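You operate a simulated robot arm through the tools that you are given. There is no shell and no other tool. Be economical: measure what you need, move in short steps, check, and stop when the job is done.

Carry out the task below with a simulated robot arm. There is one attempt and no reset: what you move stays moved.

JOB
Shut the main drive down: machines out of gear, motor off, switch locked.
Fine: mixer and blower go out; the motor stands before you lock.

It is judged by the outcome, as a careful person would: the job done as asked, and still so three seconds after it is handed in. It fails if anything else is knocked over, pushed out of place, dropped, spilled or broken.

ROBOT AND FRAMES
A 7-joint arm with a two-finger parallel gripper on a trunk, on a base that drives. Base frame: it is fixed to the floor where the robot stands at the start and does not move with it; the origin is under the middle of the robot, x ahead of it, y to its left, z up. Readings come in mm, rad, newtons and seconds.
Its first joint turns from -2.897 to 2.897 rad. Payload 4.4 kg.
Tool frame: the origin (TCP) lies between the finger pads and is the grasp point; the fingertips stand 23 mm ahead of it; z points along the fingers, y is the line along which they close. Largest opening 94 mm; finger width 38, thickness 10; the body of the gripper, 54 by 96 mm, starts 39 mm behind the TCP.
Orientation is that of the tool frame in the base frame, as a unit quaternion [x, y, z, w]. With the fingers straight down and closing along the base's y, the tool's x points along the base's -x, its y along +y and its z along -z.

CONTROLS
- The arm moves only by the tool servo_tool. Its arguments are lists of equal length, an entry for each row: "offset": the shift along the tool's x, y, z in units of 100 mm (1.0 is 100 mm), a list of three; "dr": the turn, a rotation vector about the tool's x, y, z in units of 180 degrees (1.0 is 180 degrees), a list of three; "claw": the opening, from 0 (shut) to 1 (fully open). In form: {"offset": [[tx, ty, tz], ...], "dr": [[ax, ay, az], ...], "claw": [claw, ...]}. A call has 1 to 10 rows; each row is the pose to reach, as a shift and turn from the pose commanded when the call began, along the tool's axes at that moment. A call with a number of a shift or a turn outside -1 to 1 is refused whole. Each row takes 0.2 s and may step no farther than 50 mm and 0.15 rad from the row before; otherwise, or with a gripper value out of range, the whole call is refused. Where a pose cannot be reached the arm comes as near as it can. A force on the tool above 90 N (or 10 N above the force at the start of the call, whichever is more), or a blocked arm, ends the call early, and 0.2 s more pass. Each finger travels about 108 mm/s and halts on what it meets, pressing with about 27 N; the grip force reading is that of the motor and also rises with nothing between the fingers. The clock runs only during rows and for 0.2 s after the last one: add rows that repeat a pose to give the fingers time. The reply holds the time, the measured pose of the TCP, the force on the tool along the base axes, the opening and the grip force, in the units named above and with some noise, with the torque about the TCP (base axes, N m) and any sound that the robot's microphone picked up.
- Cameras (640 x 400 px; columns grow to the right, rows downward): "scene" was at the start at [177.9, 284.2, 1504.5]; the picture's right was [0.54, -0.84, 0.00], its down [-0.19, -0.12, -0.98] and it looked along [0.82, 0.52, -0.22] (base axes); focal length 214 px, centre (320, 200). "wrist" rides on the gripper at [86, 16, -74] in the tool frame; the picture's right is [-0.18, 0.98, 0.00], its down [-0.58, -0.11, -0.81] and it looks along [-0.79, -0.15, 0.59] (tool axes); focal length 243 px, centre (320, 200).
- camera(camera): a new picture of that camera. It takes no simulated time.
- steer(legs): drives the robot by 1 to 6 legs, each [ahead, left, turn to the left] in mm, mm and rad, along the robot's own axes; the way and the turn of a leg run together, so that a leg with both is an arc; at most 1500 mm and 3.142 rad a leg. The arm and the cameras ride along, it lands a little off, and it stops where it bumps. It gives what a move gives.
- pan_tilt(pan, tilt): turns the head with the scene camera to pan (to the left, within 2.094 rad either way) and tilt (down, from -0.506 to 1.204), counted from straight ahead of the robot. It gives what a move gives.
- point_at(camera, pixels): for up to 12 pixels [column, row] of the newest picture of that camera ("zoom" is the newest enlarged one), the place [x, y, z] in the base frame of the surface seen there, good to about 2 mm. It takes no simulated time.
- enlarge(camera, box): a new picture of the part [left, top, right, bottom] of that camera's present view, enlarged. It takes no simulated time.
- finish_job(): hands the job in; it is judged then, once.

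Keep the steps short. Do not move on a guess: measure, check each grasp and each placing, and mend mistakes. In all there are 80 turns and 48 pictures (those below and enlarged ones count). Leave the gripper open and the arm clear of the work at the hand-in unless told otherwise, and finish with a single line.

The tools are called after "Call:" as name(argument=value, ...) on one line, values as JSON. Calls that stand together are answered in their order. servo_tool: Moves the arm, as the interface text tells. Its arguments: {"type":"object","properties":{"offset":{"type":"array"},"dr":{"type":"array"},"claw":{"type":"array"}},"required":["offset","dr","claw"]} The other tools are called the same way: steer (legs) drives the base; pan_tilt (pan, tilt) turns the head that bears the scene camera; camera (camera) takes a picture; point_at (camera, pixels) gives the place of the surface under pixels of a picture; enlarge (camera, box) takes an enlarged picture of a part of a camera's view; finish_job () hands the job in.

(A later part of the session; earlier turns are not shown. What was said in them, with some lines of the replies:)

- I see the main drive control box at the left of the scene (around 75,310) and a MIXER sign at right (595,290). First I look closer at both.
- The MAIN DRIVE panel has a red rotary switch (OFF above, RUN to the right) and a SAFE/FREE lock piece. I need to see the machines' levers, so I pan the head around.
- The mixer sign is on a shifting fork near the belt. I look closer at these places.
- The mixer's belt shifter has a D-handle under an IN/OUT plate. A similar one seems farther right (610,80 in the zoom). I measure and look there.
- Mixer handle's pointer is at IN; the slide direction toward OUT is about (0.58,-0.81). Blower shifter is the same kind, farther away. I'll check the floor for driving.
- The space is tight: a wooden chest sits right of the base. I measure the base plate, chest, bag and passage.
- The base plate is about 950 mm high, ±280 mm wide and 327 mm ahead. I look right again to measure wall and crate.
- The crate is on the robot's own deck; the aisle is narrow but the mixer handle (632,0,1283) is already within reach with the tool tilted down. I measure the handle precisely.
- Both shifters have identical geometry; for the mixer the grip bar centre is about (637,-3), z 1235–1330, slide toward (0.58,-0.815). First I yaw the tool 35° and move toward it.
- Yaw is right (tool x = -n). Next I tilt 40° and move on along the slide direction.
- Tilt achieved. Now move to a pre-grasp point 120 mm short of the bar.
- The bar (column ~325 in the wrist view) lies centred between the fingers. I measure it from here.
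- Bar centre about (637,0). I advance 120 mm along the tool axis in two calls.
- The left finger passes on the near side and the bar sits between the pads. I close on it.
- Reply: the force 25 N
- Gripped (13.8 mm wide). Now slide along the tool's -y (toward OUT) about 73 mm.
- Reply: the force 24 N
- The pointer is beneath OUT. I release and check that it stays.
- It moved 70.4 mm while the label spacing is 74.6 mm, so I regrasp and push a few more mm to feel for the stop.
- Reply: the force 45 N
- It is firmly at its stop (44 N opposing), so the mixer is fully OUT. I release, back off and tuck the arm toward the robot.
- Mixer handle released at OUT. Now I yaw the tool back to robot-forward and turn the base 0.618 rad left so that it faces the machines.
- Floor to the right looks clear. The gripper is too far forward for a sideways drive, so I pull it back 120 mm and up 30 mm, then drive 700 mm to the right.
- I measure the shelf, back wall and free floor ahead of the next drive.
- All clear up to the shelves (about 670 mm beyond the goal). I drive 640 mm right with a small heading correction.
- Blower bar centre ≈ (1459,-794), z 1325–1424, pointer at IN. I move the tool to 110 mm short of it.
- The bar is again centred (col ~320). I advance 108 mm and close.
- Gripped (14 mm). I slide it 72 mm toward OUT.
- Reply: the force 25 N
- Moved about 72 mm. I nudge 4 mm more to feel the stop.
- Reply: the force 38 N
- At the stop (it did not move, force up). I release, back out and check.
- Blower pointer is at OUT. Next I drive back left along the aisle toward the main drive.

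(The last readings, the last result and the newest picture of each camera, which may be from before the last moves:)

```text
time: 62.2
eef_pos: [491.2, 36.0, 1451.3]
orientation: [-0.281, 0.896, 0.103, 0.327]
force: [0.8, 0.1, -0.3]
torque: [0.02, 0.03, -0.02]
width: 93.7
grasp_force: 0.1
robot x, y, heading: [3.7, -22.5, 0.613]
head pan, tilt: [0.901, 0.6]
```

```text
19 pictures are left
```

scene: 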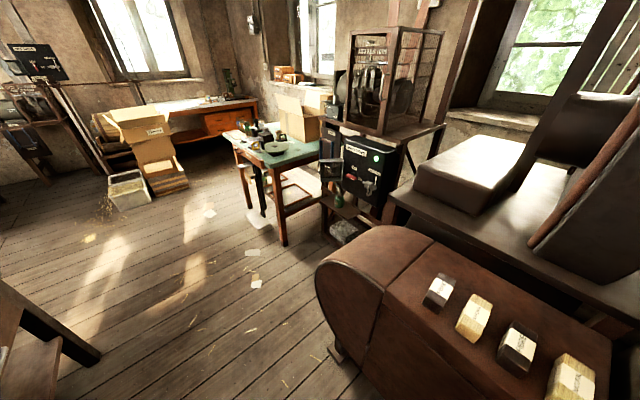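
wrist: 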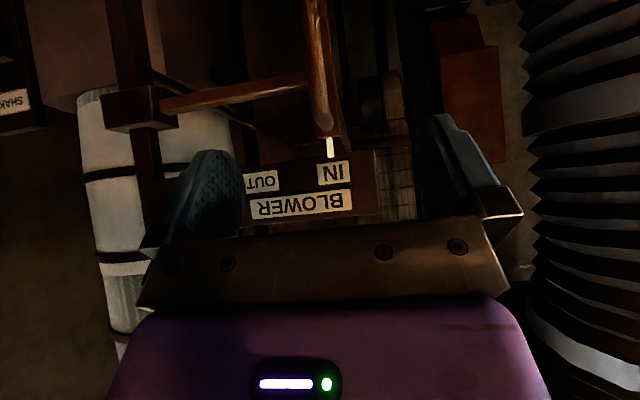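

Call:
enlarge(camera="scene", box=[310, 120, 410, 220])

Call:
point_at(camera="scene", pixels=[[345, 150], [390, 165], [320, 265], [345, 355], [395, 230], [282, 243], [395, 200], [335, 225], [100, 355], [440, 140], [258, 215], [470, 205]])

Call:
enlarge(camera="scene", box=[0, 20, 120, 180])

```text
4.00 times, centred on (360, 170) of scene
```

zoom: 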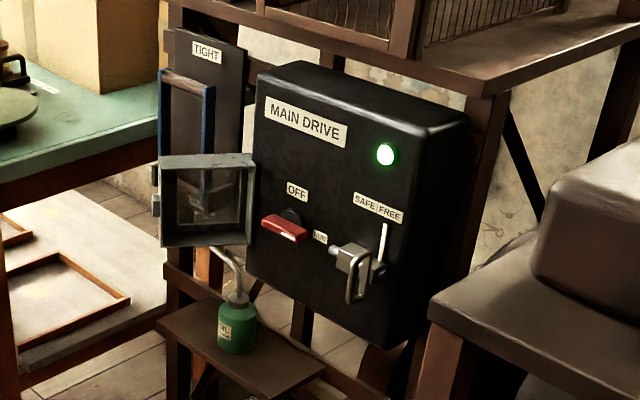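

```text
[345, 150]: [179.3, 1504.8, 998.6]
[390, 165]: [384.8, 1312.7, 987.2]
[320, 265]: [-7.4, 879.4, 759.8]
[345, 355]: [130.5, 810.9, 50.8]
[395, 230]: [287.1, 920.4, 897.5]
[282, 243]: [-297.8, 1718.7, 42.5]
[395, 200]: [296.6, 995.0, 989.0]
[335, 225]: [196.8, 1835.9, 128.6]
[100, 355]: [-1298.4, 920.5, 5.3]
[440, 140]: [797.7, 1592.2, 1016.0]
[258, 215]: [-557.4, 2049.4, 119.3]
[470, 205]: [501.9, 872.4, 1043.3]
```

```text
2.50 times, centred on (60, 100) of scene
```

zoom: 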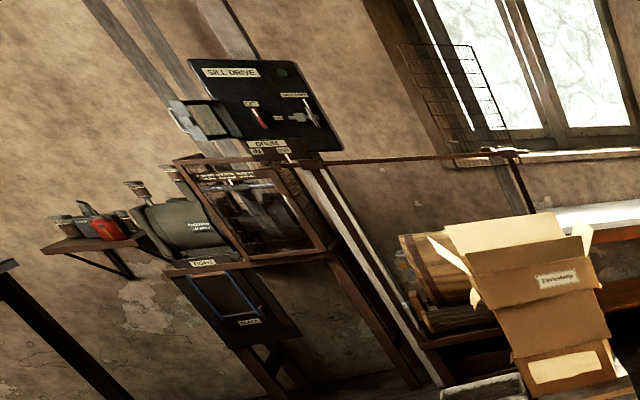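

SILL DRIVE on the far wall is another drive, not ours. On MAIN DRIVE: a red handle with its white mark toward RUN; the bolt's pointer stands at FREE. I take a closer view and measure.

Call:
enlarge(camera="scene", box=[335, 135, 395, 210])

Call:
point_at(camera="zoom", pixels=[[100, 60], [250, 220], [150, 185], [265, 160], [320, 190], [250, 260], [100, 250], [160, 215], [185, 240], [300, 300], [330, 210], [200, 370]])

```text
5.33 times, centred on (365, 172) of scene
```

zoom: 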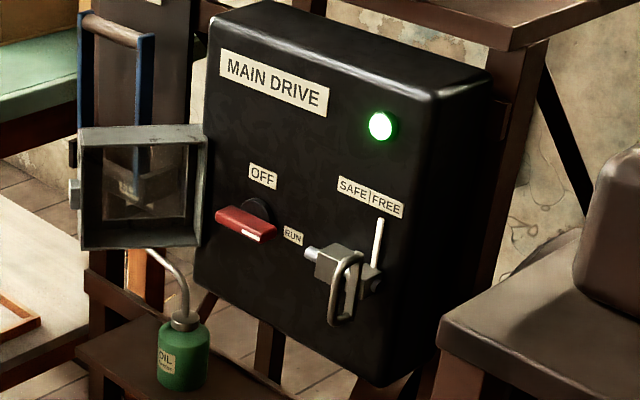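

```text
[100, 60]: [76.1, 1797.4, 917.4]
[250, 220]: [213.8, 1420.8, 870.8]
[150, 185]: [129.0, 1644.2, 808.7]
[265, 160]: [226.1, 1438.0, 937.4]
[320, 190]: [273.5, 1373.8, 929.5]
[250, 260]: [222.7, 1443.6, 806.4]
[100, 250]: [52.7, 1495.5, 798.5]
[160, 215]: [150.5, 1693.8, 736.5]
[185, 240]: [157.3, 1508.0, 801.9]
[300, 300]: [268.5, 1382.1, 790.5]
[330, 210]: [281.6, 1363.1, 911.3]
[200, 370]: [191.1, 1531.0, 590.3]
```

The panel plane is at n≈1020 (n = (0.815,0.58)) and faces the aisle; the switch is at a≈-1041, z≈870, the bolt at a≈-950. I drive left 1100 mm, then ahead 150 mm, keeping left of the brown drum (a>-720).

Call:
steer(legs=[[0, 1100, 0.0]])

Call:
pan_tilt(pan=0.0, tilt=0.7)

Call:
camera(camera="scene")

```text
time: 67.8
eef_pos: [-126.7, 927.8, 1453.1]
orientation: [-0.278, 0.897, 0.102, 0.327]
force: [0.2, -0.4, 0.3]
torque: [0.01, 0.0, 0.01]
width: 93.8
grasp_force: 0.0
robot x, y, heading: [-615.7, 871.9, 0.601]
head pan, tilt: [0.901, 0.6]
```

```text
time: 69.0
eef_pos: [-126.6, 927.1, 1451.8]
orientation: [-0.278, 0.897, 0.101, 0.327]
force: [0.2, -0.8, -0.1]
torque: [-0.01, 0.03, -0.04]
width: 94.0
grasp_force: 0.0
robot x, y, heading: [-616.8, 869.4, 0.604]
head pan, tilt: [0.0, 0.7]
```

```text
15 pictures are left
```

scene: 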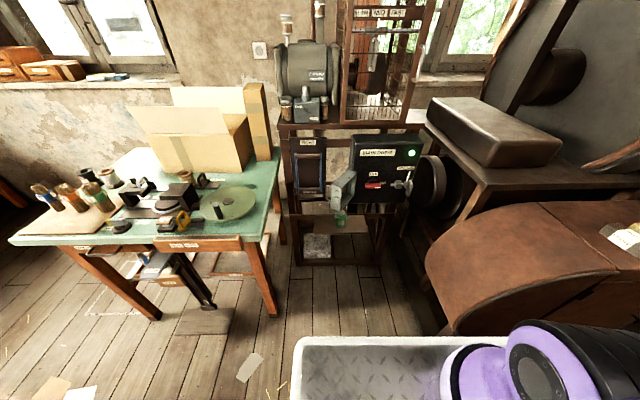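

Call:
point_at(camera="scene", pixels=[[447, 333], [427, 260], [475, 205], [275, 315], [275, 235], [330, 262], [300, 345], [440, 170], [385, 262], [520, 200], [345, 190], [285, 125]])

Call:
enlarge(camera="scene", box=[320, 130, 430, 220])

Call:
point_at(camera="zoom", pixels=[[310, 252], [275, 310], [305, 315], [340, 310], [375, 305], [315, 295], [420, 265], [460, 270], [495, 310], [490, 345], [515, 295], [440, 315]])

```text
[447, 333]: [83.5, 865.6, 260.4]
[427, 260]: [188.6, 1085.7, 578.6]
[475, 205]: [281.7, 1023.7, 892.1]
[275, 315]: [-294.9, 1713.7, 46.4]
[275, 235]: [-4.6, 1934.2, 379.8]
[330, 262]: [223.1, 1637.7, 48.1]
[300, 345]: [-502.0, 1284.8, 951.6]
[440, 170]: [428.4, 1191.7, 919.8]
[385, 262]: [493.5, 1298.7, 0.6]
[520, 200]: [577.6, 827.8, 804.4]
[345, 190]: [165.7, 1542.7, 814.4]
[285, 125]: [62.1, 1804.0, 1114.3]
```

```text
4.44 times, centred on (375, 175) of scene
```

zoom: 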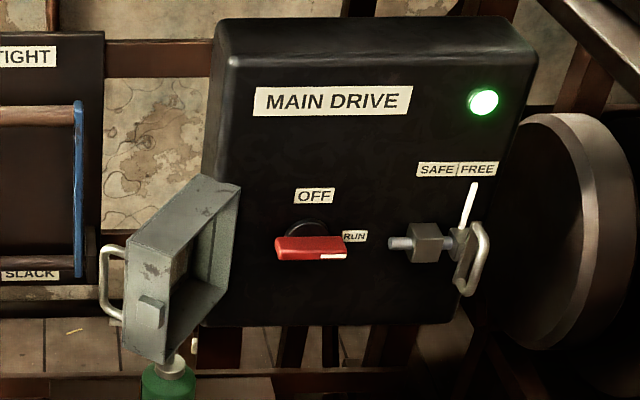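

```text
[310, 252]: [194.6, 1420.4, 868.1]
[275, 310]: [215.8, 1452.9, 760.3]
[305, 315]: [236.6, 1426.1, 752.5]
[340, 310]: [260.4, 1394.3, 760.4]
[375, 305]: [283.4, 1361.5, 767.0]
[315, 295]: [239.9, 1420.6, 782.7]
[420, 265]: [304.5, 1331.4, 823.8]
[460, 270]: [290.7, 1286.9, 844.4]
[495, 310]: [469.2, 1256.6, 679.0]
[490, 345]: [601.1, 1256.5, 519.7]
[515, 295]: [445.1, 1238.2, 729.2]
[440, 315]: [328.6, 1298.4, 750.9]
```

There is also a hinged grey cover with a lug standing open left of the switch; closed, its lug would meet the bolt, so locking means shutting the cover over the OFF switch and shooting the bolt to SAFE. First I drive 120 mm ahead and move the arm left and forward before descending.

Call:
steer(legs=[[0, 0, 0.02], [115, 0, 0]])

Call:
servo_tool(offset=[[-0.25, 0.33, 0.2], [-0.5, 0.66, 0.4], [-0.75, 1.0, 0.63], [-0.75, 1.0, 0.63]], dr=[[0, 0, 0], [0, 0, 0], [0, 0, 0], [0, 0, 0]], claw=[1, 0.5, 0, 0])

Call:
servo_tool(offset=[[-0.25, 0.33, 0.2], [-0.5, 0.66, 0.4], [-0.75, 1.0, 0.63], [-0.75, 1.0, 0.63]], dr=[[0, 0, 0], [0, 0, 0], [0, 0, 0], [0, 0, 0]], claw=[0, 0, 0, 0])

Call:
servo_tool(offset=[[0.2, 0, 0.25], [0.4, 0, 0.5], [0.6, 0, 0.75], [0.84, 0, 0.99], [0.84, 0, 0.99]], dr=[[0, 0, 0], [0, 0, 0], [0, 0, 0], [0, 0, 0], [0, 0, 0]], claw=[0, 0, 0, 0, 0])

```text
time: 70.6
eef_pos: [-33.9, 1005.7, 1452.6]
orientation: [-0.288, 0.894, 0.105, 0.327]
force: [-1.0, -0.1, -0.2]
torque: [0.01, 0.01, -0.02]
width: 94.0
grasp_force: 0.0
robot x, y, heading: [-525.4, 938.2, 0.621]
head pan, tilt: [0.0, 0.7]
```

```text
time: 71.6
eef_pos: [-13.5, 1143.9, 1451.4]
orientation: [-0.287, 0.894, 0.105, 0.327]
force: [-0.5, 0.4, -0.3]
torque: [0.03, -0.02, -0.03]
width: 0.0
grasp_force: 26.9
robot x, y, heading: [-524.9, 941.0, 0.63]
head pan, tilt: [0.0, 0.7]
```

```text
time: 72.6
eef_pos: [9.5, 1282.2, 1451.7]
orientation: [-0.288, 0.894, 0.105, 0.326]
force: [-0.2, -0.4, 0.3]
torque: [0.02, 0.0, 0.01]
width: 0.1
grasp_force: 26.7
robot x, y, heading: [-522.9, 940.9, 0.63]
head pan, tilt: [0.0, 0.7]
```

```text
time: 73.8
eef_pos: [8.6, 1280.9, 1325.2]
orientation: [-0.289, 0.894, 0.105, 0.326]
force: [0.0, -0.7, -0.1]
torque: [-0.01, 0.02, -0.02]
width: 0.0
grasp_force: 27.2
robot x, y, heading: [-522.2, 939.3, 0.628]
head pan, tilt: [0.0, 0.7]
```

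Aligned with the switch laterally (a≈-1030). I descend further, moving forward 70 mm and tilting to 20° below horizontal.

Call:
servo_tool(offset=[[0.1, 0, 0.35], [0.2, 0, 0.65], [0.25, 0, 0.95], [0.25, 0, 1.0]], dr=[[0, 0, 0], [0, 0, 0], [0, 0, 0], [0, 0, 0]], claw=[0, 0, 0, 0])

Call:
servo_tool(offset=[[0.2, 0, 0.25], [0.4, 0, 0.5], [0.6, 0, 0.75], [0.84, 0, 0.99], [0.84, 0, 0.99]], dr=[[0, -0.0417, 0], [0, -0.0833, 0], [0, -0.125, 0], [0, -0.1667, 0], [0, -0.1667, 0]], claw=[0, 0, 0, 0, 0])

Call:
camera(camera="scene")

```text
time: 74.8
eef_pos: [44.5, 1308.4, 1229.8]
orientation: [-0.288, 0.894, 0.105, 0.326]
force: [0.6, -0.1, 0.4]
torque: [0.03, 0.03, -0.01]
width: 0.0
grasp_force: 26.7
robot x, y, heading: [-522.8, 941.5, 0.621]
head pan, tilt: [0.0, 0.7]
```

```text
time: 76.2
eef_pos: [-53.7, 1456.5, 1101.7]
orientation: [-0.388, 0.722, 0.27, 0.506]
force: [-0.1, 0.0, -0.6]
torque: [0.03, 0.03, -0.02]
width: 0.2
grasp_force: 27.0
out of reach, approached as far as the arm can: row 1, 2, 3, 4, 5
robot x, y, heading: [-521.8, 939.3, 0.624]
head pan, tilt: [0.0, 0.7]
stopped in row 5: the arm was blocked; the commanded pose is now the measured one
```

```text
13 pictures are left
```

scene: 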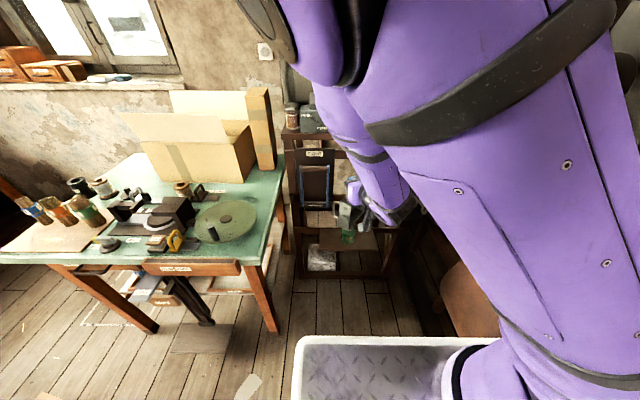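

The 20° pitch was out of reach this close. I back the robot up 85 mm, restore the 40° tilt and shift the tool to the right.

Call:
steer(legs=[[-85, 0, 0]])

Call:
servo_tool(offset=[[-0.03, -0.19, -0.09], [-0.06, -0.38, -0.17], [-0.1, -0.56, -0.26], [-0.13, -0.75, -0.34], [-0.16, -0.94, -0.43], [-0.16, -0.94, -0.43]], dr=[[0.0189, 0.0329, 0.0133], [0.0378, 0.0658, 0.0267], [0.0568, 0.0987, 0.04], [0.0757, 0.1316, 0.0534], [0.0946, 0.1645, 0.0667], [0.0946, 0.1645, 0.0667]], claw=[0, 0, 0, 0, 0, 0])

```text
time: 77.2
eef_pos: [-122.0, 1407.3, 1102.5]
orientation: [-0.387, 0.722, 0.27, 0.506]
force: [0.7, -0.9, -0.8]
torque: [-0.02, -0.02, -0.03]
width: 0.2
grasp_force: 26.7
robot x, y, heading: [-589.7, 890.3, 0.626]
head pan, tilt: [0.0, 0.7]
```

```text
time: 78.6
eef_pos: [-63.6, 1325.1, 1132.0]
orientation: [-0.287, 0.894, 0.104, 0.327]
force: [-0.1, -0.4, 0.1]
torque: [-0.01, 0.0, -0.01]
width: 0.2
grasp_force: 26.9
robot x, y, heading: [-592.5, 890.4, 0.627]
head pan, tilt: [0.0, 0.7]
```

Call:
servo_tool(offset=[[-0.04, -0.33, 0.25], [-0.09, -0.66, 0.5], [-0.14, -1.0, 0.77], [-0.14, -1.0, 0.77]], dr=[[0, 0, 0], [0, 0, 0], [0, 0, 0], [0, 0, 0]], claw=[0, 0, 0, 0])

Call:
servo_tool(offset=[[0.1, 0, 0.33], [0.2, 0, 0.66], [0.34, 0, 1.0], [0.34, 0, 1.0]], dr=[[0, 0, 0], [0, 0, 0], [0, 0, 0], [0, 0, 0]], claw=[0, 0, 0, 0])

Call:
camera(camera="wrist")

Call:
pan_tilt(pan=0.15, tilt=0.6)

Call:
camera(camera="scene")

```text
time: 79.6
eef_pos: [44.0, 1279.8, 1080.6]
orientation: [-0.288, 0.894, 0.105, 0.326]
force: [0.3, 0.8, 0.9]
torque: [0.0, -0.01, 0.04]
width: 0.1
grasp_force: 26.9
robot x, y, heading: [-592.7, 889.5, 0.622]
head pan, tilt: [0.0, 0.7]
```

```text
time: 80.6
eef_pos: [76.9, 1301.8, 983.5]
orientation: [-0.287, 0.894, 0.105, 0.327]
force: [-0.3, 0.9, -0.5]
torque: [-0.03, 0.01, -0.02]
width: 0.2
grasp_force: 27.0
robot x, y, heading: [-590.2, 885.5, 0.623]
head pan, tilt: [0.0, 0.7]
```

```text
12 pictures are left
```

wrist: 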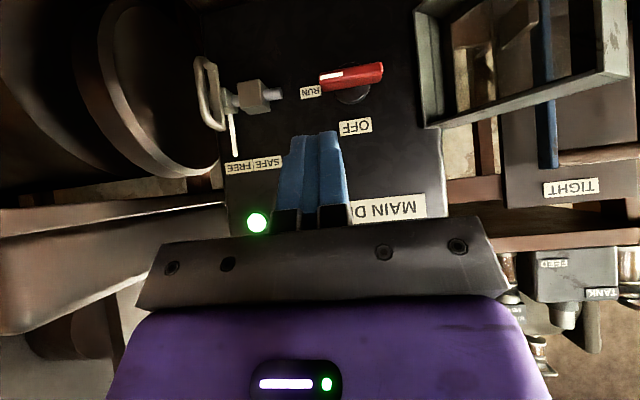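

```text
time: 81.3
eef_pos: [77.9, 1302.2, 983.8]
orientation: [-0.287, 0.894, 0.104, 0.327]
force: [0.6, 0.3, 0.1]
torque: [0.01, -0.01, 0.01]
width: 0.1
grasp_force: 26.8
robot x, y, heading: [-591.7, 889.9, 0.625]
head pan, tilt: [0.15, 0.6]
```

```text
11 pictures are left
```

scene: 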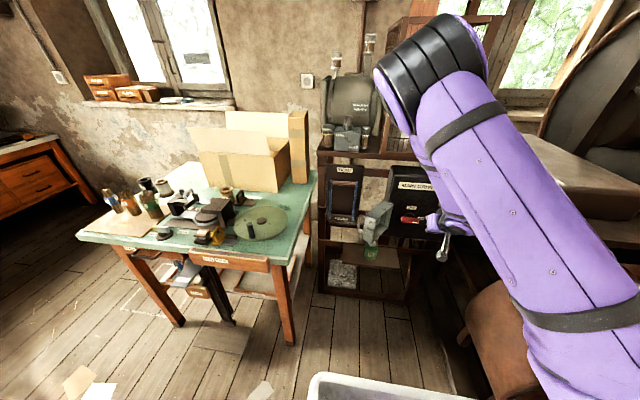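

The wrist view shows everything. I measure bar, bolt and cover in it.

Call:
point_at(camera="wrist", pixels=[[330, 84], [350, 80], [378, 72], [380, 64], [350, 66], [322, 78], [348, 95], [310, 92], [275, 95], [255, 95], [232, 100], [212, 100]])

Call:
point_at(camera="wrist", pixels=[[205, 65], [218, 125], [234, 140], [430, 120], [420, 15], [625, 75], [605, 8], [520, 100], [500, 8], [437, 90], [445, 123], [600, 70]])

```text
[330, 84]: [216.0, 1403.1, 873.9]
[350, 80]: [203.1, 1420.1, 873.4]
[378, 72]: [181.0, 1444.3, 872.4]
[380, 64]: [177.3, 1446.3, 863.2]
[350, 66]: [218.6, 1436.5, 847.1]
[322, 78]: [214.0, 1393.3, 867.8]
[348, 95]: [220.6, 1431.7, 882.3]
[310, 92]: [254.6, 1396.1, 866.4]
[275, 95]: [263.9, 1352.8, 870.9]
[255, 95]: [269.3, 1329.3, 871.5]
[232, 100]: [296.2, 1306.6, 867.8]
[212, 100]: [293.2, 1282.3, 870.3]
```

```text
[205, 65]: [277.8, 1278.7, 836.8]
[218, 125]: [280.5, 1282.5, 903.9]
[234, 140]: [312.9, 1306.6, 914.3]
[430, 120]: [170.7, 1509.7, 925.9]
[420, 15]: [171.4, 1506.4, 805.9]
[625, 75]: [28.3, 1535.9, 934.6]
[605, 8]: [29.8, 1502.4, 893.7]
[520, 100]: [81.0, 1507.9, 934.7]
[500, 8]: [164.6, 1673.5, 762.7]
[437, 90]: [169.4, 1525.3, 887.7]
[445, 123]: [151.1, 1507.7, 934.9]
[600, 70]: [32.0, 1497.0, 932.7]
```

The bar centre is (a -1032, z 864), ±32 mm long, front at n 993. The cover hinge is at a -1119; it is open 121° and 139 mm long, so shut it ends near a -980, where the bolt enters its lug — confirmed. To turn the switch I push the bar's left end down with closed, steeper fingers; so I drive 50 mm ahead and reduce the tilt to 20°.

Call:
steer(legs=[[50, 0, 0.005]])

Call:
servo_tool(offset=[[0, 0.05, 0], [0, 0.15, 0], [0, 0.25, 0], [0, 0.25, 0]], dr=[[0, 0.037, 0], [0, 0.074, 0], [0, 0.1111, 0], [0, 0.1111, 0]], claw=[0, 0, 0, 0])

```text
time: 82.3
eef_pos: [117.0, 1333.5, 983.5]
orientation: [-0.289, 0.894, 0.104, 0.326]
force: [-0.4, 0.6, -0.6]
torque: [0.02, 0.0, 0.01]
width: 0.2
grasp_force: 27.2
robot x, y, heading: [-547.2, 917.3, 0.628]
head pan, tilt: [0.15, 0.6]
```

```text
time: 83.3
eef_pos: [101.9, 1354.4, 983.3]
orientation: [-0.302, 0.937, 0.053, 0.167]
force: [-0.7, 0.5, 0.2]
torque: [0.02, -0.04, 0.04]
width: 0.1
grasp_force: 27.3
robot x, y, heading: [-549.5, 918.0, 0.624]
head pan, tilt: [0.15, 0.6]
```

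I move the closed fingertips above the bar's left end (target TCP n 986, a -1060, z 920).

Call:
servo_tool(offset=[[-0.26, 0.09, 0.32], [-0.52, 0.17, 0.64], [-0.78, 0.26, 0.96], [-0.78, 0.26, 0.96]], dr=[[0, 0, 0], [0, 0, 0], [0, 0, 0], [0, 0, 0]], claw=[0, 0, 0, 0])

Call:
camera(camera="wrist")

```text
time: 84.3
eef_pos: [172.8, 1437.6, 919.7]
orientation: [-0.302, 0.937, 0.053, 0.167]
force: [0.0, -0.1, 0.8]
torque: [0.02, 0.01, 0.0]
width: 0.2
grasp_force: 27.4
robot x, y, heading: [-550.3, 920.4, 0.633]
head pan, tilt: [0.15, 0.6]
```

```text
10 pictures are left
```

wrist: 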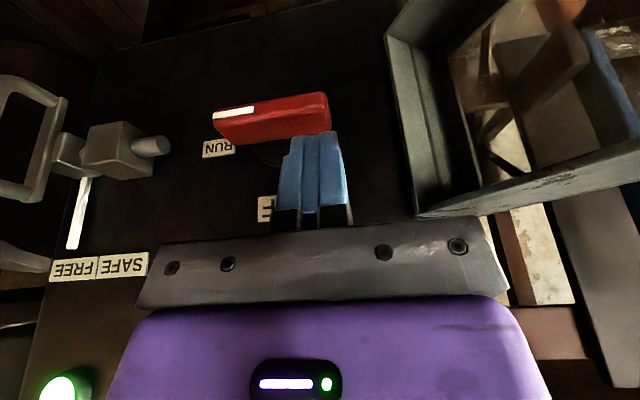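

The fingers stand above the bar's left end and clear of the cover. I push down in an arc to turn the switch counter-clockwise.

Call:
servo_tool(offset=[[0.052, 0.02, 0.141], [0.093, 0.05, 0.254], [0.117, 0.06, 0.319], [0.141, 0.05, 0.385], [0.162, 0.02, 0.441], [0.183, -0.04, 0.498], [0.19, -0.08, 0.516], [0.19, -0.1, 0.516], [0.19, -0.1, 0.516]], dr=[[0, 0, 0], [0, 0, 0], [0, 0, 0], [0, 0, 0], [0, 0, 0], [0, 0, 0], [0, 0, 0], [0, 0, 0], [0, 0, 0]], claw=[0, 0, 0, 0, 0, 0, 0, 0, 0])

Call:
camera(camera="wrist")

```text
time: 86.3
eef_pos: [178.4, 1430.1, 866.1]
orientation: [-0.303, 0.937, 0.054, 0.166]
force: [-0.9, 0.8, 0.8]
torque: [-0.01, 0.01, 0.01]
width: 0.2
grasp_force: 27.0
robot x, y, heading: [-550.4, 919.3, 0.625]
head pan, tilt: [0.15, 0.6]
```

```text
9 pictures are left
```

wrist: 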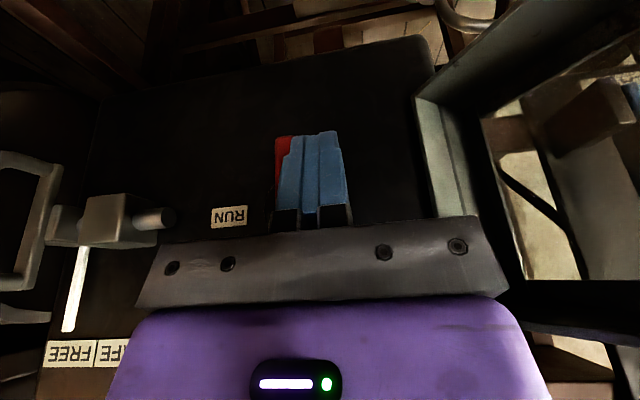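

The bar has turned to upright beside the fingers. I nudge 4 mm to the right to square it, then lift off and look.

Call:
servo_tool(offset=[[0, -0.02, 0], [0, -0.04, 0], [0, -0.04, 0]], dr=[[0, 0, 0], [0, 0, 0], [0, 0, 0]], claw=[0, 0, 0])

Call:
servo_tool(offset=[[0, 0.08, 0], [-0.05, 0.08, -0.35], [-0.0, 0.08, -0.75], [0.2, 0.08, -1.0], [0.2, 0.08, -1.0]], dr=[[0, 0, 0], [0, 0, 0], [0, 0, 0], [0, 0, 0], [0, 0, 0]], claw=[0, 0, 0, 0, 0])

Call:
camera(camera="wrist")

```text
time: 87.1
eef_pos: [178.6, 1428.3, 864.5]
orientation: [-0.304, 0.936, 0.055, 0.166]
force: [-12.3, 21.6, 3.2]
torque: [-0.04, -0.04, 0.27]
width: 0.0
grasp_force: 27.1
robot x, y, heading: [-554.1, 916.6, 0.631]
head pan, tilt: [0.15, 0.6]
```

```text
time: 88.3
eef_pos: [133.2, 1400.2, 953.9]
orientation: [-0.302, 0.937, 0.052, 0.166]
force: [1.1, -0.4, -0.7]
torque: [-0.01, 0.02, -0.01]
width: 0.0
grasp_force: 27.0
robot x, y, heading: [-550.0, 920.4, 0.628]
head pan, tilt: [0.15, 0.6]
```

```text
8 pictures are left
```

wrist: 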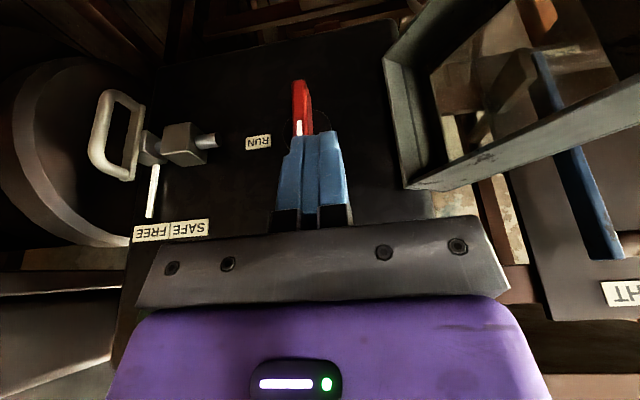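

White mark is at the top: switch at OFF. Now for the cover: I measure its handle, outer face, and the nearby blue TIGHT lever from this view.

Call:
point_at(camera="wrist", pixels=[[545, 70], [580, 170], [610, 245], [620, 292], [410, 180], [640, 110], [430, 190], [388, 70], [300, 125], [302, 85], [620, 125], [207, 140]])

Call:
pan_tilt(pan=0.3, tilt=0.6)

Call:
enlarge(camera="scene", box=[360, 150, 480, 270])

```text
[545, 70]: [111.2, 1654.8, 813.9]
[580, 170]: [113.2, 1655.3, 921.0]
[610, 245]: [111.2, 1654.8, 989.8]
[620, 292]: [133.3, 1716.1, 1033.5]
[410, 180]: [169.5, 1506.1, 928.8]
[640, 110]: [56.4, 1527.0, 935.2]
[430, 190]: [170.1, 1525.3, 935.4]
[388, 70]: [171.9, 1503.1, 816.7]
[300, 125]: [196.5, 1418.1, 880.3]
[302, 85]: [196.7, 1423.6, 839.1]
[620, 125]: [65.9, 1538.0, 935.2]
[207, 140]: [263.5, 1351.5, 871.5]
```

```text
time: 89.0
eef_pos: [133.3, 1400.4, 953.1]
orientation: [-0.303, 0.937, 0.053, 0.166]
force: [-0.9, 0.2, 0.0]
torque: [0.02, -0.02, -0.01]
width: 0.0
grasp_force: 27.1
robot x, y, heading: [-547.2, 920.4, 0.632]
head pan, tilt: [0.3, 0.6]
```

```text
3.33 times, centred on (420, 210) of scene
```

zoom: 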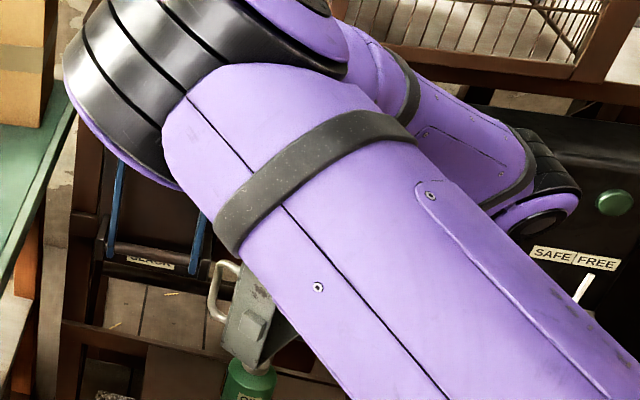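

The green lamp is out. I measure the cover's handle and lug in this picture.

Call:
point_at(camera="zoom", pixels=[[212, 295], [224, 265], [222, 320], [236, 272], [250, 275], [255, 325], [235, 350], [260, 360], [285, 330], [199, 250], [150, 255], [113, 240]])

```text
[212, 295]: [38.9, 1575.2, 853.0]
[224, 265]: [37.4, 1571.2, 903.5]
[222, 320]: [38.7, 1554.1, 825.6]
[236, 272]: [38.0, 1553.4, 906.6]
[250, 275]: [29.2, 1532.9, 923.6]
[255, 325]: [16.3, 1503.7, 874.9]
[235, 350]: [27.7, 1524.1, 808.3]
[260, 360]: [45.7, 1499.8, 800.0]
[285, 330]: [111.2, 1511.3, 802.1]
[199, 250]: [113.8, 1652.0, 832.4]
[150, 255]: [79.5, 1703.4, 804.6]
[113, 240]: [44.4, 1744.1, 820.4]
```

Handle D of the cover sits at its free end (top z 905), cover top z 935. I'll put the closed fingers behind the cover's outer face between hinge and handle and sweep it shut. First lift, go left over it and come down behind it.

Call:
servo_tool(offset=[[-0.1, 0.1, -0.29], [-0.21, 0.3, -0.58], [-0.21, 0.65, -0.58], [-0.21, 1.0, -0.58], [-0.21, 1.0, -0.58]], dr=[[0, 0, 0], [0, 0, 0], [0, 0, 0], [0, 0, 0], [0, 0, 0]], claw=[0, 0, 0, 0, 0])

Call:
servo_tool(offset=[[-0.2, 0.35, 0.07], [-0.42, 0.7, 0.15], [-0.42, 0.7, 0.15]], dr=[[0, 0, 0], [0, 0, 0], [0, 0, 0]], claw=[0, 0, 0])

Call:
camera(camera="wrist")

```text
time: 90.2
eef_pos: [71.5, 1483.0, 1015.3]
orientation: [-0.302, 0.937, 0.053, 0.167]
force: [0.0, 0.5, 0.3]
torque: [0.02, 0.0, 0.01]
width: 0.0
grasp_force: 27.2
robot x, y, heading: [-551.5, 922.8, 0.626]
head pan, tilt: [0.3, 0.6]
```

```text
time: 91.0
eef_pos: [68.1, 1563.7, 1014.1]
orientation: [-0.303, 0.937, 0.054, 0.165]
force: [-0.4, -0.2, 0.2]
torque: [-0.04, 0.0, 0.02]
width: 0.1
grasp_force: 27.4
robot x, y, heading: [-549.5, 922.8, 0.629]
head pan, tilt: [0.3, 0.6]
```

```text
6 pictures are left
```

wrist: 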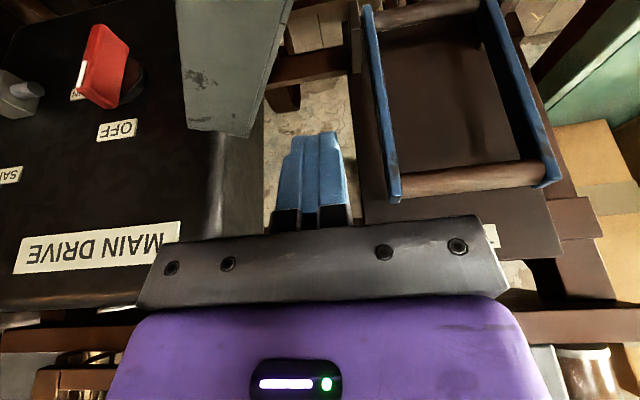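

The fingers are between the cover and the blue lever, with room. I descend 89 mm behind the cover.

Call:
servo_tool(offset=[[0.1, 0, 0.28], [0.2, 0, 0.56], [0.307, 0, 0.836], [0.307, 0, 0.836]], dr=[[0, 0, 0], [0, 0, 0], [0, 0, 0], [0, 0, 0]], claw=[0, 0, 0, 0])

```text
time: 91.8
eef_pos: [72.4, 1567.2, 935.4]
orientation: [-0.302, 0.936, 0.057, 0.173]
force: [0.9, 0.9, -1.5]
torque: [-0.01, -0.01, 0.02]
width: 0.0
grasp_force: 27.3
robot x, y, heading: [-551.1, 920.6, 0.626]
head pan, tilt: [0.3, 0.6]
stopped in row 4: the force on the tool passed its limit at 111 N (the readings are from after the stop); the commanded pose is now the measured one
```

Contact stopped the descent at z 935 with 111 N. I look at what was touched.

Call:
camera(camera="wrist")

```text
5 pictures are left
```

wrist: 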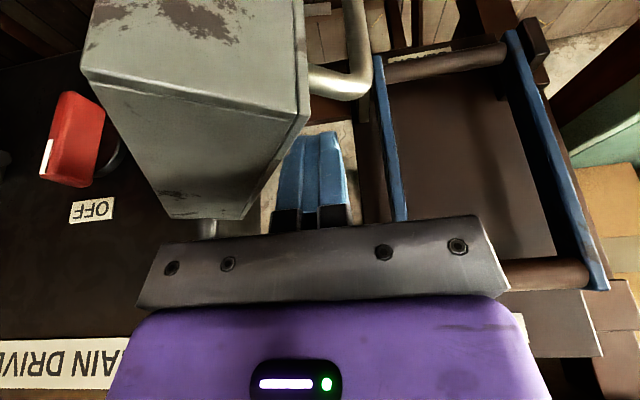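

Call:
point_at(camera="wrist", pixels=[[545, 273], [400, 205], [385, 120], [345, 90], [310, 80], [360, 40], [300, 60], [245, 210], [300, 110], [207, 228], [590, 270], [320, 150]])

```text
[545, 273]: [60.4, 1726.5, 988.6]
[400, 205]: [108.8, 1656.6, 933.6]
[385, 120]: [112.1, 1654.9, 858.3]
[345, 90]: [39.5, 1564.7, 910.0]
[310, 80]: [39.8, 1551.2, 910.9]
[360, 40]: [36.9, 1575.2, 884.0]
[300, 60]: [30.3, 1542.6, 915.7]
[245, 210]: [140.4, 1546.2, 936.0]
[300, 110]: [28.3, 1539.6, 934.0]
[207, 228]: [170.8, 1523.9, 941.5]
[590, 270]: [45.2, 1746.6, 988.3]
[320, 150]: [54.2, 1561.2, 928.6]
```

The finger's rear edge had caught the top of the cover handle (z 910) and slid off forward. I shift 10 mm toward the panel and 6 mm right, then lower 10 mm.

Call:
servo_tool(offset=[[-0.094, -0.04, 0.035], [-0.094, -0.04, 0.035], [-0.06, -0.04, 0.13], [-0.06, -0.04, 0.13]], dr=[[0, 0, 0], [0, 0, 0], [0, 0, 0], [0, 0, 0]], claw=[0, 0, 0, 0])

```text
time: 92.8
eef_pos: [83.3, 1571.3, 927.2]
orientation: [-0.303, 0.935, 0.058, 0.174]
force: [-0.2, 0.3, -0.6]
torque: [-0.03, -0.01, -0.02]
width: 0.0
grasp_force: 27.1
robot x, y, heading: [-550.6, 916.5, 0.631]
head pan, tilt: [0.3, 0.6]
```

Clear now (z 927, no force). I sweep the cover through the first half of its swing.

Call:
servo_tool(offset=[[0.089, -0.15, -0.033], [0.197, -0.23, -0.072], [0.31, -0.315, -0.114], [0.385, -0.42, -0.141], [0.46, -0.535, -0.169], [0.516, -0.62, -0.19], [0.563, -0.705, -0.207], [0.601, -0.805, -0.221], [0.629, -0.905, -0.231], [0.629, -0.905, -0.231]], dr=[[0, 0, 0], [0, 0, 0], [0, 0, 0], [0, 0, 0], [0, 0, 0], [0, 0, 0], [0, 0, 0], [0, 0, 0], [0, 0, 0], [0, 0, 0]], claw=[0, 0, 0, 0, 0, 0, 0, 0, 0, 0])

```text
time: 95.0
eef_pos: [81.6, 1458.2, 926.0]
orientation: [-0.303, 0.935, 0.058, 0.174]
force: [0.0, 0.3, -0.5]
torque: [0.03, -0.01, -0.01]
width: 0.0
grasp_force: 26.9
robot x, y, heading: [-550.8, 921.7, 0.63]
head pan, tilt: [0.3, 0.6]
```

Call:
camera(camera="wrist")

```text
4 pictures are left
```

wrist: 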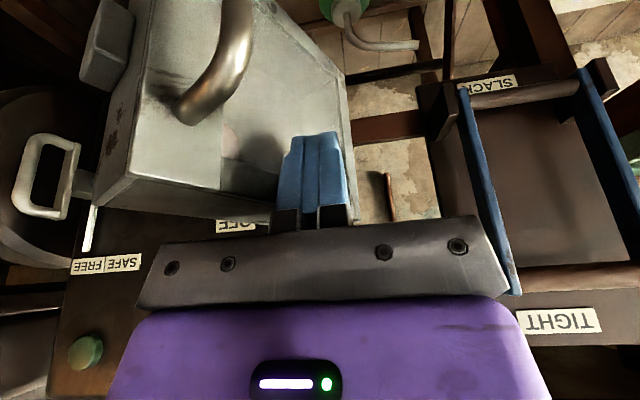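

The cover is swinging with the fingers. I continue to fully closed.

Call:
servo_tool(offset=[[0.005, -0.12, -0.002], [0.01, -0.23, -0.003], [-0.02, -0.35, 0.007], [-0.047, -0.47, 0.017], [-0.103, -0.58, 0.038], [-0.169, -0.685, 0.062], [-0.254, -0.78, 0.093], [-0.347, -0.86, 0.128], [-0.366, -0.86, 0.134], [-0.366, -0.86, 0.134]], dr=[[0, 0, 0], [0, 0, 0], [0, 0, 0], [0, 0, 0], [0, 0, 0], [0, 0, 0], [0, 0, 0], [0, 0, 0], [0, 0, 0], [0, 0, 0]], claw=[0, 0, 0, 0, 0, 0, 0, 0, 0, 0])

```text
time: 97.0
eef_pos: [155.0, 1406.8, 925.4]
orientation: [-0.305, 0.936, 0.058, 0.167]
force: [-25.3, -15.6, 10.4]
torque: [-0.08, 0.19, 0.06]
width: 0.0
grasp_force: 27.0
robot x, y, heading: [-552.8, 917.4, 0.634]
head pan, tilt: [0.3, 0.6]
stopped in row 9: the force on the tool passed its limit at 96 N (the readings are from after the stop); the commanded pose is now the measured one
```

The cover came against the panel (force limit). I back off and move right above the bolt handle, then look.

Call:
servo_tool(offset=[[0.28, 0, -0.1], [0.37, 0, -0.45], [0.3, -0.4, -0.64], [0.3, -0.8, -0.64], [0.3, -1.0, -0.64], [0.3, -1.0, -0.64]], dr=[[0, 0, 0], [0, 0, 0], [0, 0, 0], [0, 0, 0], [0, 0, 0], [0, 0, 0]], claw=[0, 0, 0, 0.3, 0.6, 1])

Call:
servo_tool(offset=[[0, -0.4, 0], [0, -0.77, 0], [0, -0.77, 0]], dr=[[0, 0, 0], [0, 0, 0], [0, 0, 0]], claw=[1, 1, 1])

Call:
camera(camera="wrist")

```text
time: 98.4
eef_pos: [176.1, 1299.1, 970.9]
orientation: [-0.305, 0.936, 0.058, 0.167]
force: [-0.1, -0.6, -0.7]
torque: [-0.01, 0.0, 0.04]
width: 93.8
grasp_force: 0.1
robot x, y, heading: [-550.7, 918.3, 0.633]
head pan, tilt: [0.3, 0.6]
```

```text
time: 99.2
eef_pos: [221.0, 1236.8, 974.0]
orientation: [-0.304, 0.936, 0.057, 0.167]
force: [-0.4, 0.8, -0.1]
torque: [0.02, 0.03, -0.01]
width: 94.0
grasp_force: 0.0
robot x, y, heading: [-552.5, 920.3, 0.628]
head pan, tilt: [0.3, 0.6]
```

```text
3 pictures are left
```

wrist: 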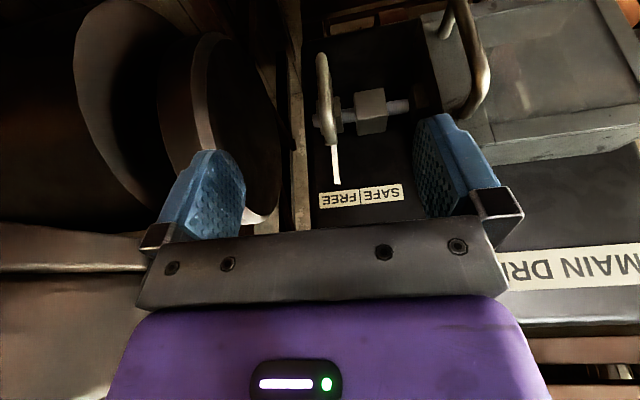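

The cover is shut and its lug is in line with the bolt. I measure bolt handle, lug and the wheel at the right.

Call:
point_at(camera="wrist", pixels=[[322, 70], [323, 100], [330, 135], [320, 55], [336, 165], [400, 106], [370, 100], [425, 95], [470, 125], [280, 120], [200, 80], [250, 180]])

```text
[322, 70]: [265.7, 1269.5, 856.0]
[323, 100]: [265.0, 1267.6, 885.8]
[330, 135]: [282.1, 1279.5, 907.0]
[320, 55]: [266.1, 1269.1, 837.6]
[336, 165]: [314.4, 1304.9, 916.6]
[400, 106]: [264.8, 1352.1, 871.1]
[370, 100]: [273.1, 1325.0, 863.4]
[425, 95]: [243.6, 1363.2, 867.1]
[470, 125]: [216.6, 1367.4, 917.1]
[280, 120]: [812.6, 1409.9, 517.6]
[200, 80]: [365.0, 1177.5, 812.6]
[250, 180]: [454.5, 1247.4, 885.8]
```

Bolt bar at (n 967, a -868), the wheel is 70 mm clear of the gripper. I approach the bar and, to be sure that the motor has run down, let time pass before bolting.

Call:
servo_tool(offset=[[-0.05, 0, 0.3], [-0.1, 0, 0.6], [-0.18, 0, 0.8], [-0.18, 0, 0.8]], dr=[[0, 0, 0], [0, 0, 0], [0, 0, 0], [0, 0, 0]], claw=[1, 1, 1, 1])

Call:
servo_tool(offset=[[-0.02, 0, 0.11], [-0.03, 0, 0.22], [-0.03, 0, 0.22], [-0.03, 0, 0.22], [-0.03, 0, 0.22], [-0.03, 0, 0.22], [-0.03, 0, 0.22], [-0.03, 0, 0.22], [-0.03, 0, 0.22], [-0.03, 0, 0.22]], dr=[[0, 0, 0], [0, 0, 0], [0, 0, 0], [0, 0, 0], [0, 0, 0], [0, 0, 0], [0, 0, 0], [0, 0, 0], [0, 0, 0], [0, 0, 0]], claw=[1, 1, 1, 1, 1, 1, 1, 1, 1, 1])

Call:
servo_tool(offset=[[0, 0, 0], [0, 0, 0], [0, 0, 0], [0, 0, 0], [0, 0, 0], [0, 0, 0], [0, 0, 0], [0, 0, 0], [0, 0, 0], [0, 0, 0]], dr=[[0, 0, 0], [0, 0, 0], [0, 0, 0], [0, 0, 0], [0, 0, 0], [0, 0, 0], [0, 0, 0], [0, 0, 0], [0, 0, 0], [0, 0, 0]], claw=[1, 1, 1, 1, 1, 1, 1, 1, 1, 1])

Call:
servo_tool(offset=[[0, 0, 0], [0, 0, 0], [0, 0, 0], [0, 0, 0], [0, 0, 0], [0, 0, 0], [0, 0, 0], [0, 0, 0], [0, 0, 0], [0, 0, 0]], dr=[[0, 0, 0], [0, 0, 0], [0, 0, 0], [0, 0, 0], [0, 0, 0], [0, 0, 0], [0, 0, 0], [0, 0, 0], [0, 0, 0], [0, 0, 0]], claw=[1, 1, 1, 1, 1, 1, 1, 1, 1, 1])

Call:
servo_tool(offset=[[0, 0, 0], [0, 0, 0], [0, 0, 0], [0, 0, 0], [0, 0, 0], [0, 0, 0], [0, 0, 0], [0, 0, 0], [0, 0, 0], [0, 0, 0]], dr=[[0, 0, 0], [0, 0, 0], [0, 0, 0], [0, 0, 0], [0, 0, 0], [0, 0, 0], [0, 0, 0], [0, 0, 0], [0, 0, 0], [0, 0, 0]], claw=[1, 1, 1, 1, 1, 1, 1, 1, 1, 1])

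Call:
servo_tool(offset=[[0, 0, 0], [0, 0, 0], [0, 0, 0], [0, 0, 0], [0, 0, 0], [0, 0, 0], [0, 0, 0], [0, 0, 0], [0, 0, 0], [0, 0, 0]], dr=[[0, 0, 0], [0, 0, 0], [0, 0, 0], [0, 0, 0], [0, 0, 0], [0, 0, 0], [0, 0, 0], [0, 0, 0], [0, 0, 0], [0, 0, 0]], claw=[1, 1, 1, 1, 1, 1, 1, 1, 1, 1])

Call:
servo_tool(offset=[[0, 0, 0], [0, 0, 0], [0, 0, 0], [0, 0, 0], [0, 0, 0], [0, 0, 0], [0, 0, 0], [0, 0, 0], [0, 0, 0], [0, 0, 0]], dr=[[0, 0, 0], [0, 0, 0], [0, 0, 0], [0, 0, 0], [0, 0, 0], [0, 0, 0], [0, 0, 0], [0, 0, 0], [0, 0, 0], [0, 0, 0]], claw=[1, 1, 1, 1, 1, 1, 1, 1, 1, 1])

```text
time: 100.2
eef_pos: [255.9, 1262.7, 902.3]
orientation: [-0.303, 0.936, 0.057, 0.168]
force: [0.6, 0.1, -0.5]
torque: [-0.02, 0.02, 0.07]
width: 94.1
grasp_force: 0.1
robot x, y, heading: [-555.4, 920.2, 0.631]
head pan, tilt: [0.3, 0.6]
```

```text
time: 102.4
eef_pos: [265.4, 1269.8, 884.1]
orientation: [-0.304, 0.936, 0.058, 0.167]
force: [-0.3, 0.1, -0.6]
torque: [0.03, -0.01, 0.01]
width: 93.9
grasp_force: 0.0
robot x, y, heading: [-550.0, 915.0, 0.629]
head pan, tilt: [0.3, 0.6]
```

```text
time: 104.6
eef_pos: [264.8, 1269.6, 884.3]
orientation: [-0.304, 0.936, 0.058, 0.168]
force: [0.2, -0.1, 0.4]
torque: [0.01, -0.02, 0.01]
width: 94.1
grasp_force: 0.1
robot x, y, heading: [-551.3, 921.9, 0.624]
head pan, tilt: [0.3, 0.6]
```

```text
time: 106.8
eef_pos: [263.4, 1269.1, 884.8]
orientation: [-0.304, 0.936, 0.057, 0.168]
force: [0.6, -0.7, 0.0]
torque: [-0.02, -0.02, 0.0]
width: 94.2
grasp_force: 0.1
robot x, y, heading: [-556.5, 915.5, 0.625]
head pan, tilt: [0.3, 0.6]
```

```text
time: 109.0
eef_pos: [265.0, 1269.1, 883.2]
orientation: [-0.305, 0.936, 0.058, 0.168]
force: [-0.3, -0.3, 0.2]
torque: [0.0, 0.0, -0.03]
width: 94.1
grasp_force: 0.0
robot x, y, heading: [-551.3, 920.8, 0.635]
head pan, tilt: [0.3, 0.6]
```

```text
time: 111.2
eef_pos: [265.7, 1269.7, 883.5]
orientation: [-0.304, 0.936, 0.058, 0.168]
force: [-0.5, 0.1, -0.5]
torque: [0.0, -0.02, -0.01]
width: 94.4
grasp_force: 0.1
robot x, y, heading: [-548.0, 919.5, 0.625]
head pan, tilt: [0.3, 0.6]
```

```text
time: 113.4
eef_pos: [264.0, 1268.5, 883.4]
orientation: [-0.304, 0.936, 0.057, 0.168]
force: [-0.5, 0.8, -0.3]
torque: [-0.01, -0.01, 0.01]
width: 94.3
grasp_force: 0.0
robot x, y, heading: [-554.2, 918.6, 0.628]
head pan, tilt: [0.3, 0.6]
```

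27 s have passed since switch-off with the lamp out and no sound. I close on the bolt bar.

Call:
servo_tool(offset=[[0, 0, 0], [0, 0, 0], [0, 0, 0], [0, 0, 0], [0, 0, 0]], dr=[[0, 0, 0], [0, 0, 0], [0, 0, 0], [0, 0, 0], [0, 0, 0]], claw=[0.6, 0.3, 0.1, 0, 0])

```text
time: 114.6
eef_pos: [264.0, 1269.6, 882.9]
orientation: [-0.304, 0.936, 0.056, 0.168]
force: [0.9, -1.8, 0.9]
torque: [-0.22, -0.27, 0.0]
width: 9.8
grasp_force: 45.4
robot x, y, heading: [-554.4, 919.7, 0.627]
head pan, tilt: [0.3, 0.6]
```

Gripped (9.8 mm). I slide left toward SAFE in small steps.

Call:
servo_tool(offset=[[0, 0.06, 0], [0, 0.12, 0], [0, 0.18, 0], [0, 0.24, 0], [0, 0.3, 0], [0, 0.35, 0], [0, 0.35, 0]], dr=[[0, 0, 0], [0, 0, 0], [0, 0, 0], [0, 0, 0], [0, 0, 0], [0, 0, 0], [0, 0, 0]], claw=[0, 0, 0, 0, 0, 0, 0])

```text
time: 116.2
eef_pos: [245.5, 1295.8, 884.7]
orientation: [-0.303, 0.937, 0.056, 0.167]
force: [7.8, -7.0, -19.7]
torque: [0.06, -0.64, -0.06]
width: 9.6
grasp_force: 45.4
robot x, y, heading: [-550.6, 919.1, 0.627]
head pan, tilt: [0.3, 0.6]
```

Moved 32 mm. I push a few mm more to feel the stop.

Call:
servo_tool(offset=[[0, 0.03, 0], [0, 0.05, 0], [0, 0.05, 0]], dr=[[0, 0, 0], [0, 0, 0], [0, 0, 0]], claw=[0, 0, 0])

Call:
servo_tool(offset=[[0, -0.05, 0], [0, -0.05, 0], [0, -0.05, 0], [0, -0.05, 0], [0.05, -0.05, -0.35], [0.2, -0.05, -0.75], [0.4, -0.05, -1.0], [0.4, -0.05, -1.0]], dr=[[0, 0, 0], [0, 0, 0], [0, 0, 0], [0, 0, 0], [0, 0, 0], [0, 0, 0], [0, 0, 0], [0, 0, 0]], claw=[0.2, 0.45, 0.7, 0.7, 0.7, 0.7, 0.7, 0.7])

Call:
camera(camera="wrist")

```text
time: 117.0
eef_pos: [245.3, 1296.4, 885.8]
orientation: [-0.301, 0.937, 0.055, 0.168]
force: [38.9, -39.9, -26.5]
torque: [-0.26, 0.39, -0.45]
width: 9.7
grasp_force: 44.7
robot x, y, heading: [-553.5, 921.1, 0.629]
head pan, tilt: [0.3, 0.6]
```

```text
time: 118.8
eef_pos: [187.4, 1255.6, 965.8]
orientation: [-0.305, 0.936, 0.057, 0.167]
force: [-0.3, 0.3, -0.3]
torque: [-0.02, 0.0, 0.02]
width: 65.7
grasp_force: 0.1
robot x, y, heading: [-551.0, 918.2, 0.632]
head pan, tilt: [0.3, 0.6]
```

```text
2 pictures are left
```

wrist: 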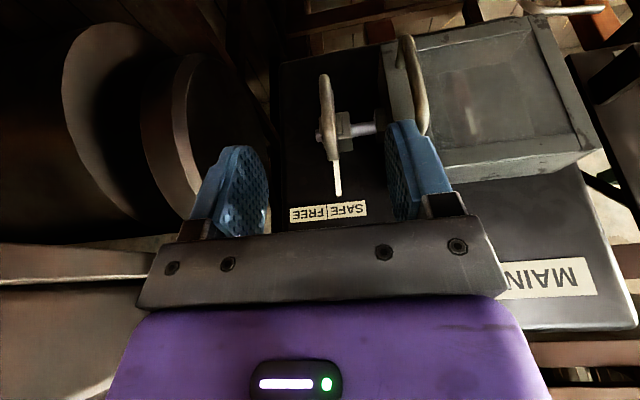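

The bolt is against its stop and the pointer is under SAFE. I verify bolt, pointer and lug positions.

Call:
enlarge(camera="wrist", box=[260, 20, 460, 230])

Call:
point_at(camera="wrist", pixels=[[338, 185], [347, 208], [308, 213], [326, 208], [360, 128], [378, 120], [385, 100], [345, 125], [500, 160], [580, 140]])

```text
1.90 times, centred on (360, 125) of wrist
```

zoom: 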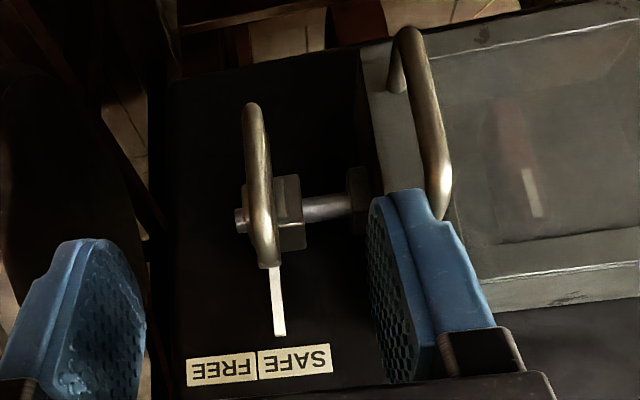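

```text
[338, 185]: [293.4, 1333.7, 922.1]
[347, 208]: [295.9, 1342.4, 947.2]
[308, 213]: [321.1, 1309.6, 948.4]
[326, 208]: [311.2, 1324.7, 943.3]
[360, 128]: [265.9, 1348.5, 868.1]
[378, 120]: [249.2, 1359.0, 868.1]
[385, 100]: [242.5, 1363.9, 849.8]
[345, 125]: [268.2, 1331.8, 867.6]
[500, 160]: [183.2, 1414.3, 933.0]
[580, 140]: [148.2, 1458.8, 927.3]
```

The pointer is within SAFE, the bolt is through the cover's lug, and the switch behind the window stands at OFF. I withdraw the arm, open the gripper, and back the robot off.

Call:
servo_tool(offset=[[0.15, 0, -0.35], [0.36, 0, -0.77], [0.36, 0, -0.77], [0.36, 0, -0.77], [0.36, 0, -0.77]], dr=[[0, 0, 0], [0, 0, 0], [0, 0, 0], [0, 0, 0], [0, 0, 0]], claw=[0.7, 0.7, 1, 1, 1])

Call:
steer(legs=[[-110, 0, 0]])

Call:
camera(camera="wrist")

```text
time: 120.0
eef_pos: [136.3, 1217.7, 1023.9]
orientation: [-0.305, 0.936, 0.057, 0.167]
force: [0.5, 0.6, 0.1]
torque: [-0.03, -0.02, 0.02]
width: 94.1
grasp_force: 0.1
robot x, y, heading: [-554.6, 917.2, 0.627]
head pan, tilt: [0.3, 0.6]
```

```text
time: 121.2
eef_pos: [49.1, 1151.6, 1023.9]
orientation: [-0.303, 0.936, 0.057, 0.167]
force: [0.5, 0.4, 0.0]
torque: [0.01, -0.01, -0.04]
width: 94.1
grasp_force: 0.0
robot x, y, heading: [-638.2, 856.0, 0.625]
head pan, tilt: [0.3, 0.6]
```

```text
0 pictures are left
```

wrist: 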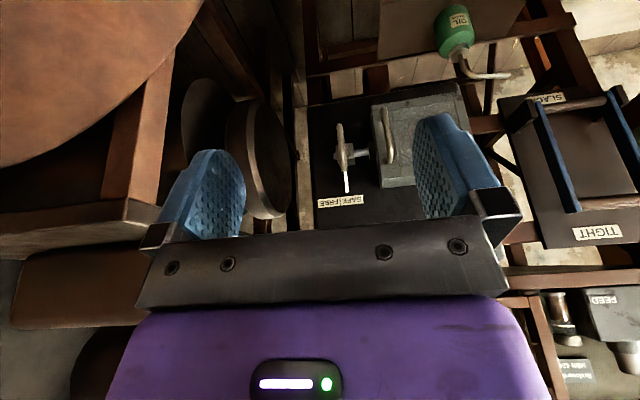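

Cover shut, bolt at SAFE, oil can upright, arm clear and gripper open. I hand the job in.

Call:
finish_job()

```text
The job is handed in.
```

The main drive is shut down: mixer and blower are at OUT, the switch is at OFF with its lamp out, and after 27 s of run-down (no direct check that the motor had stopped) I shut the cover and bolted it at SAFE.
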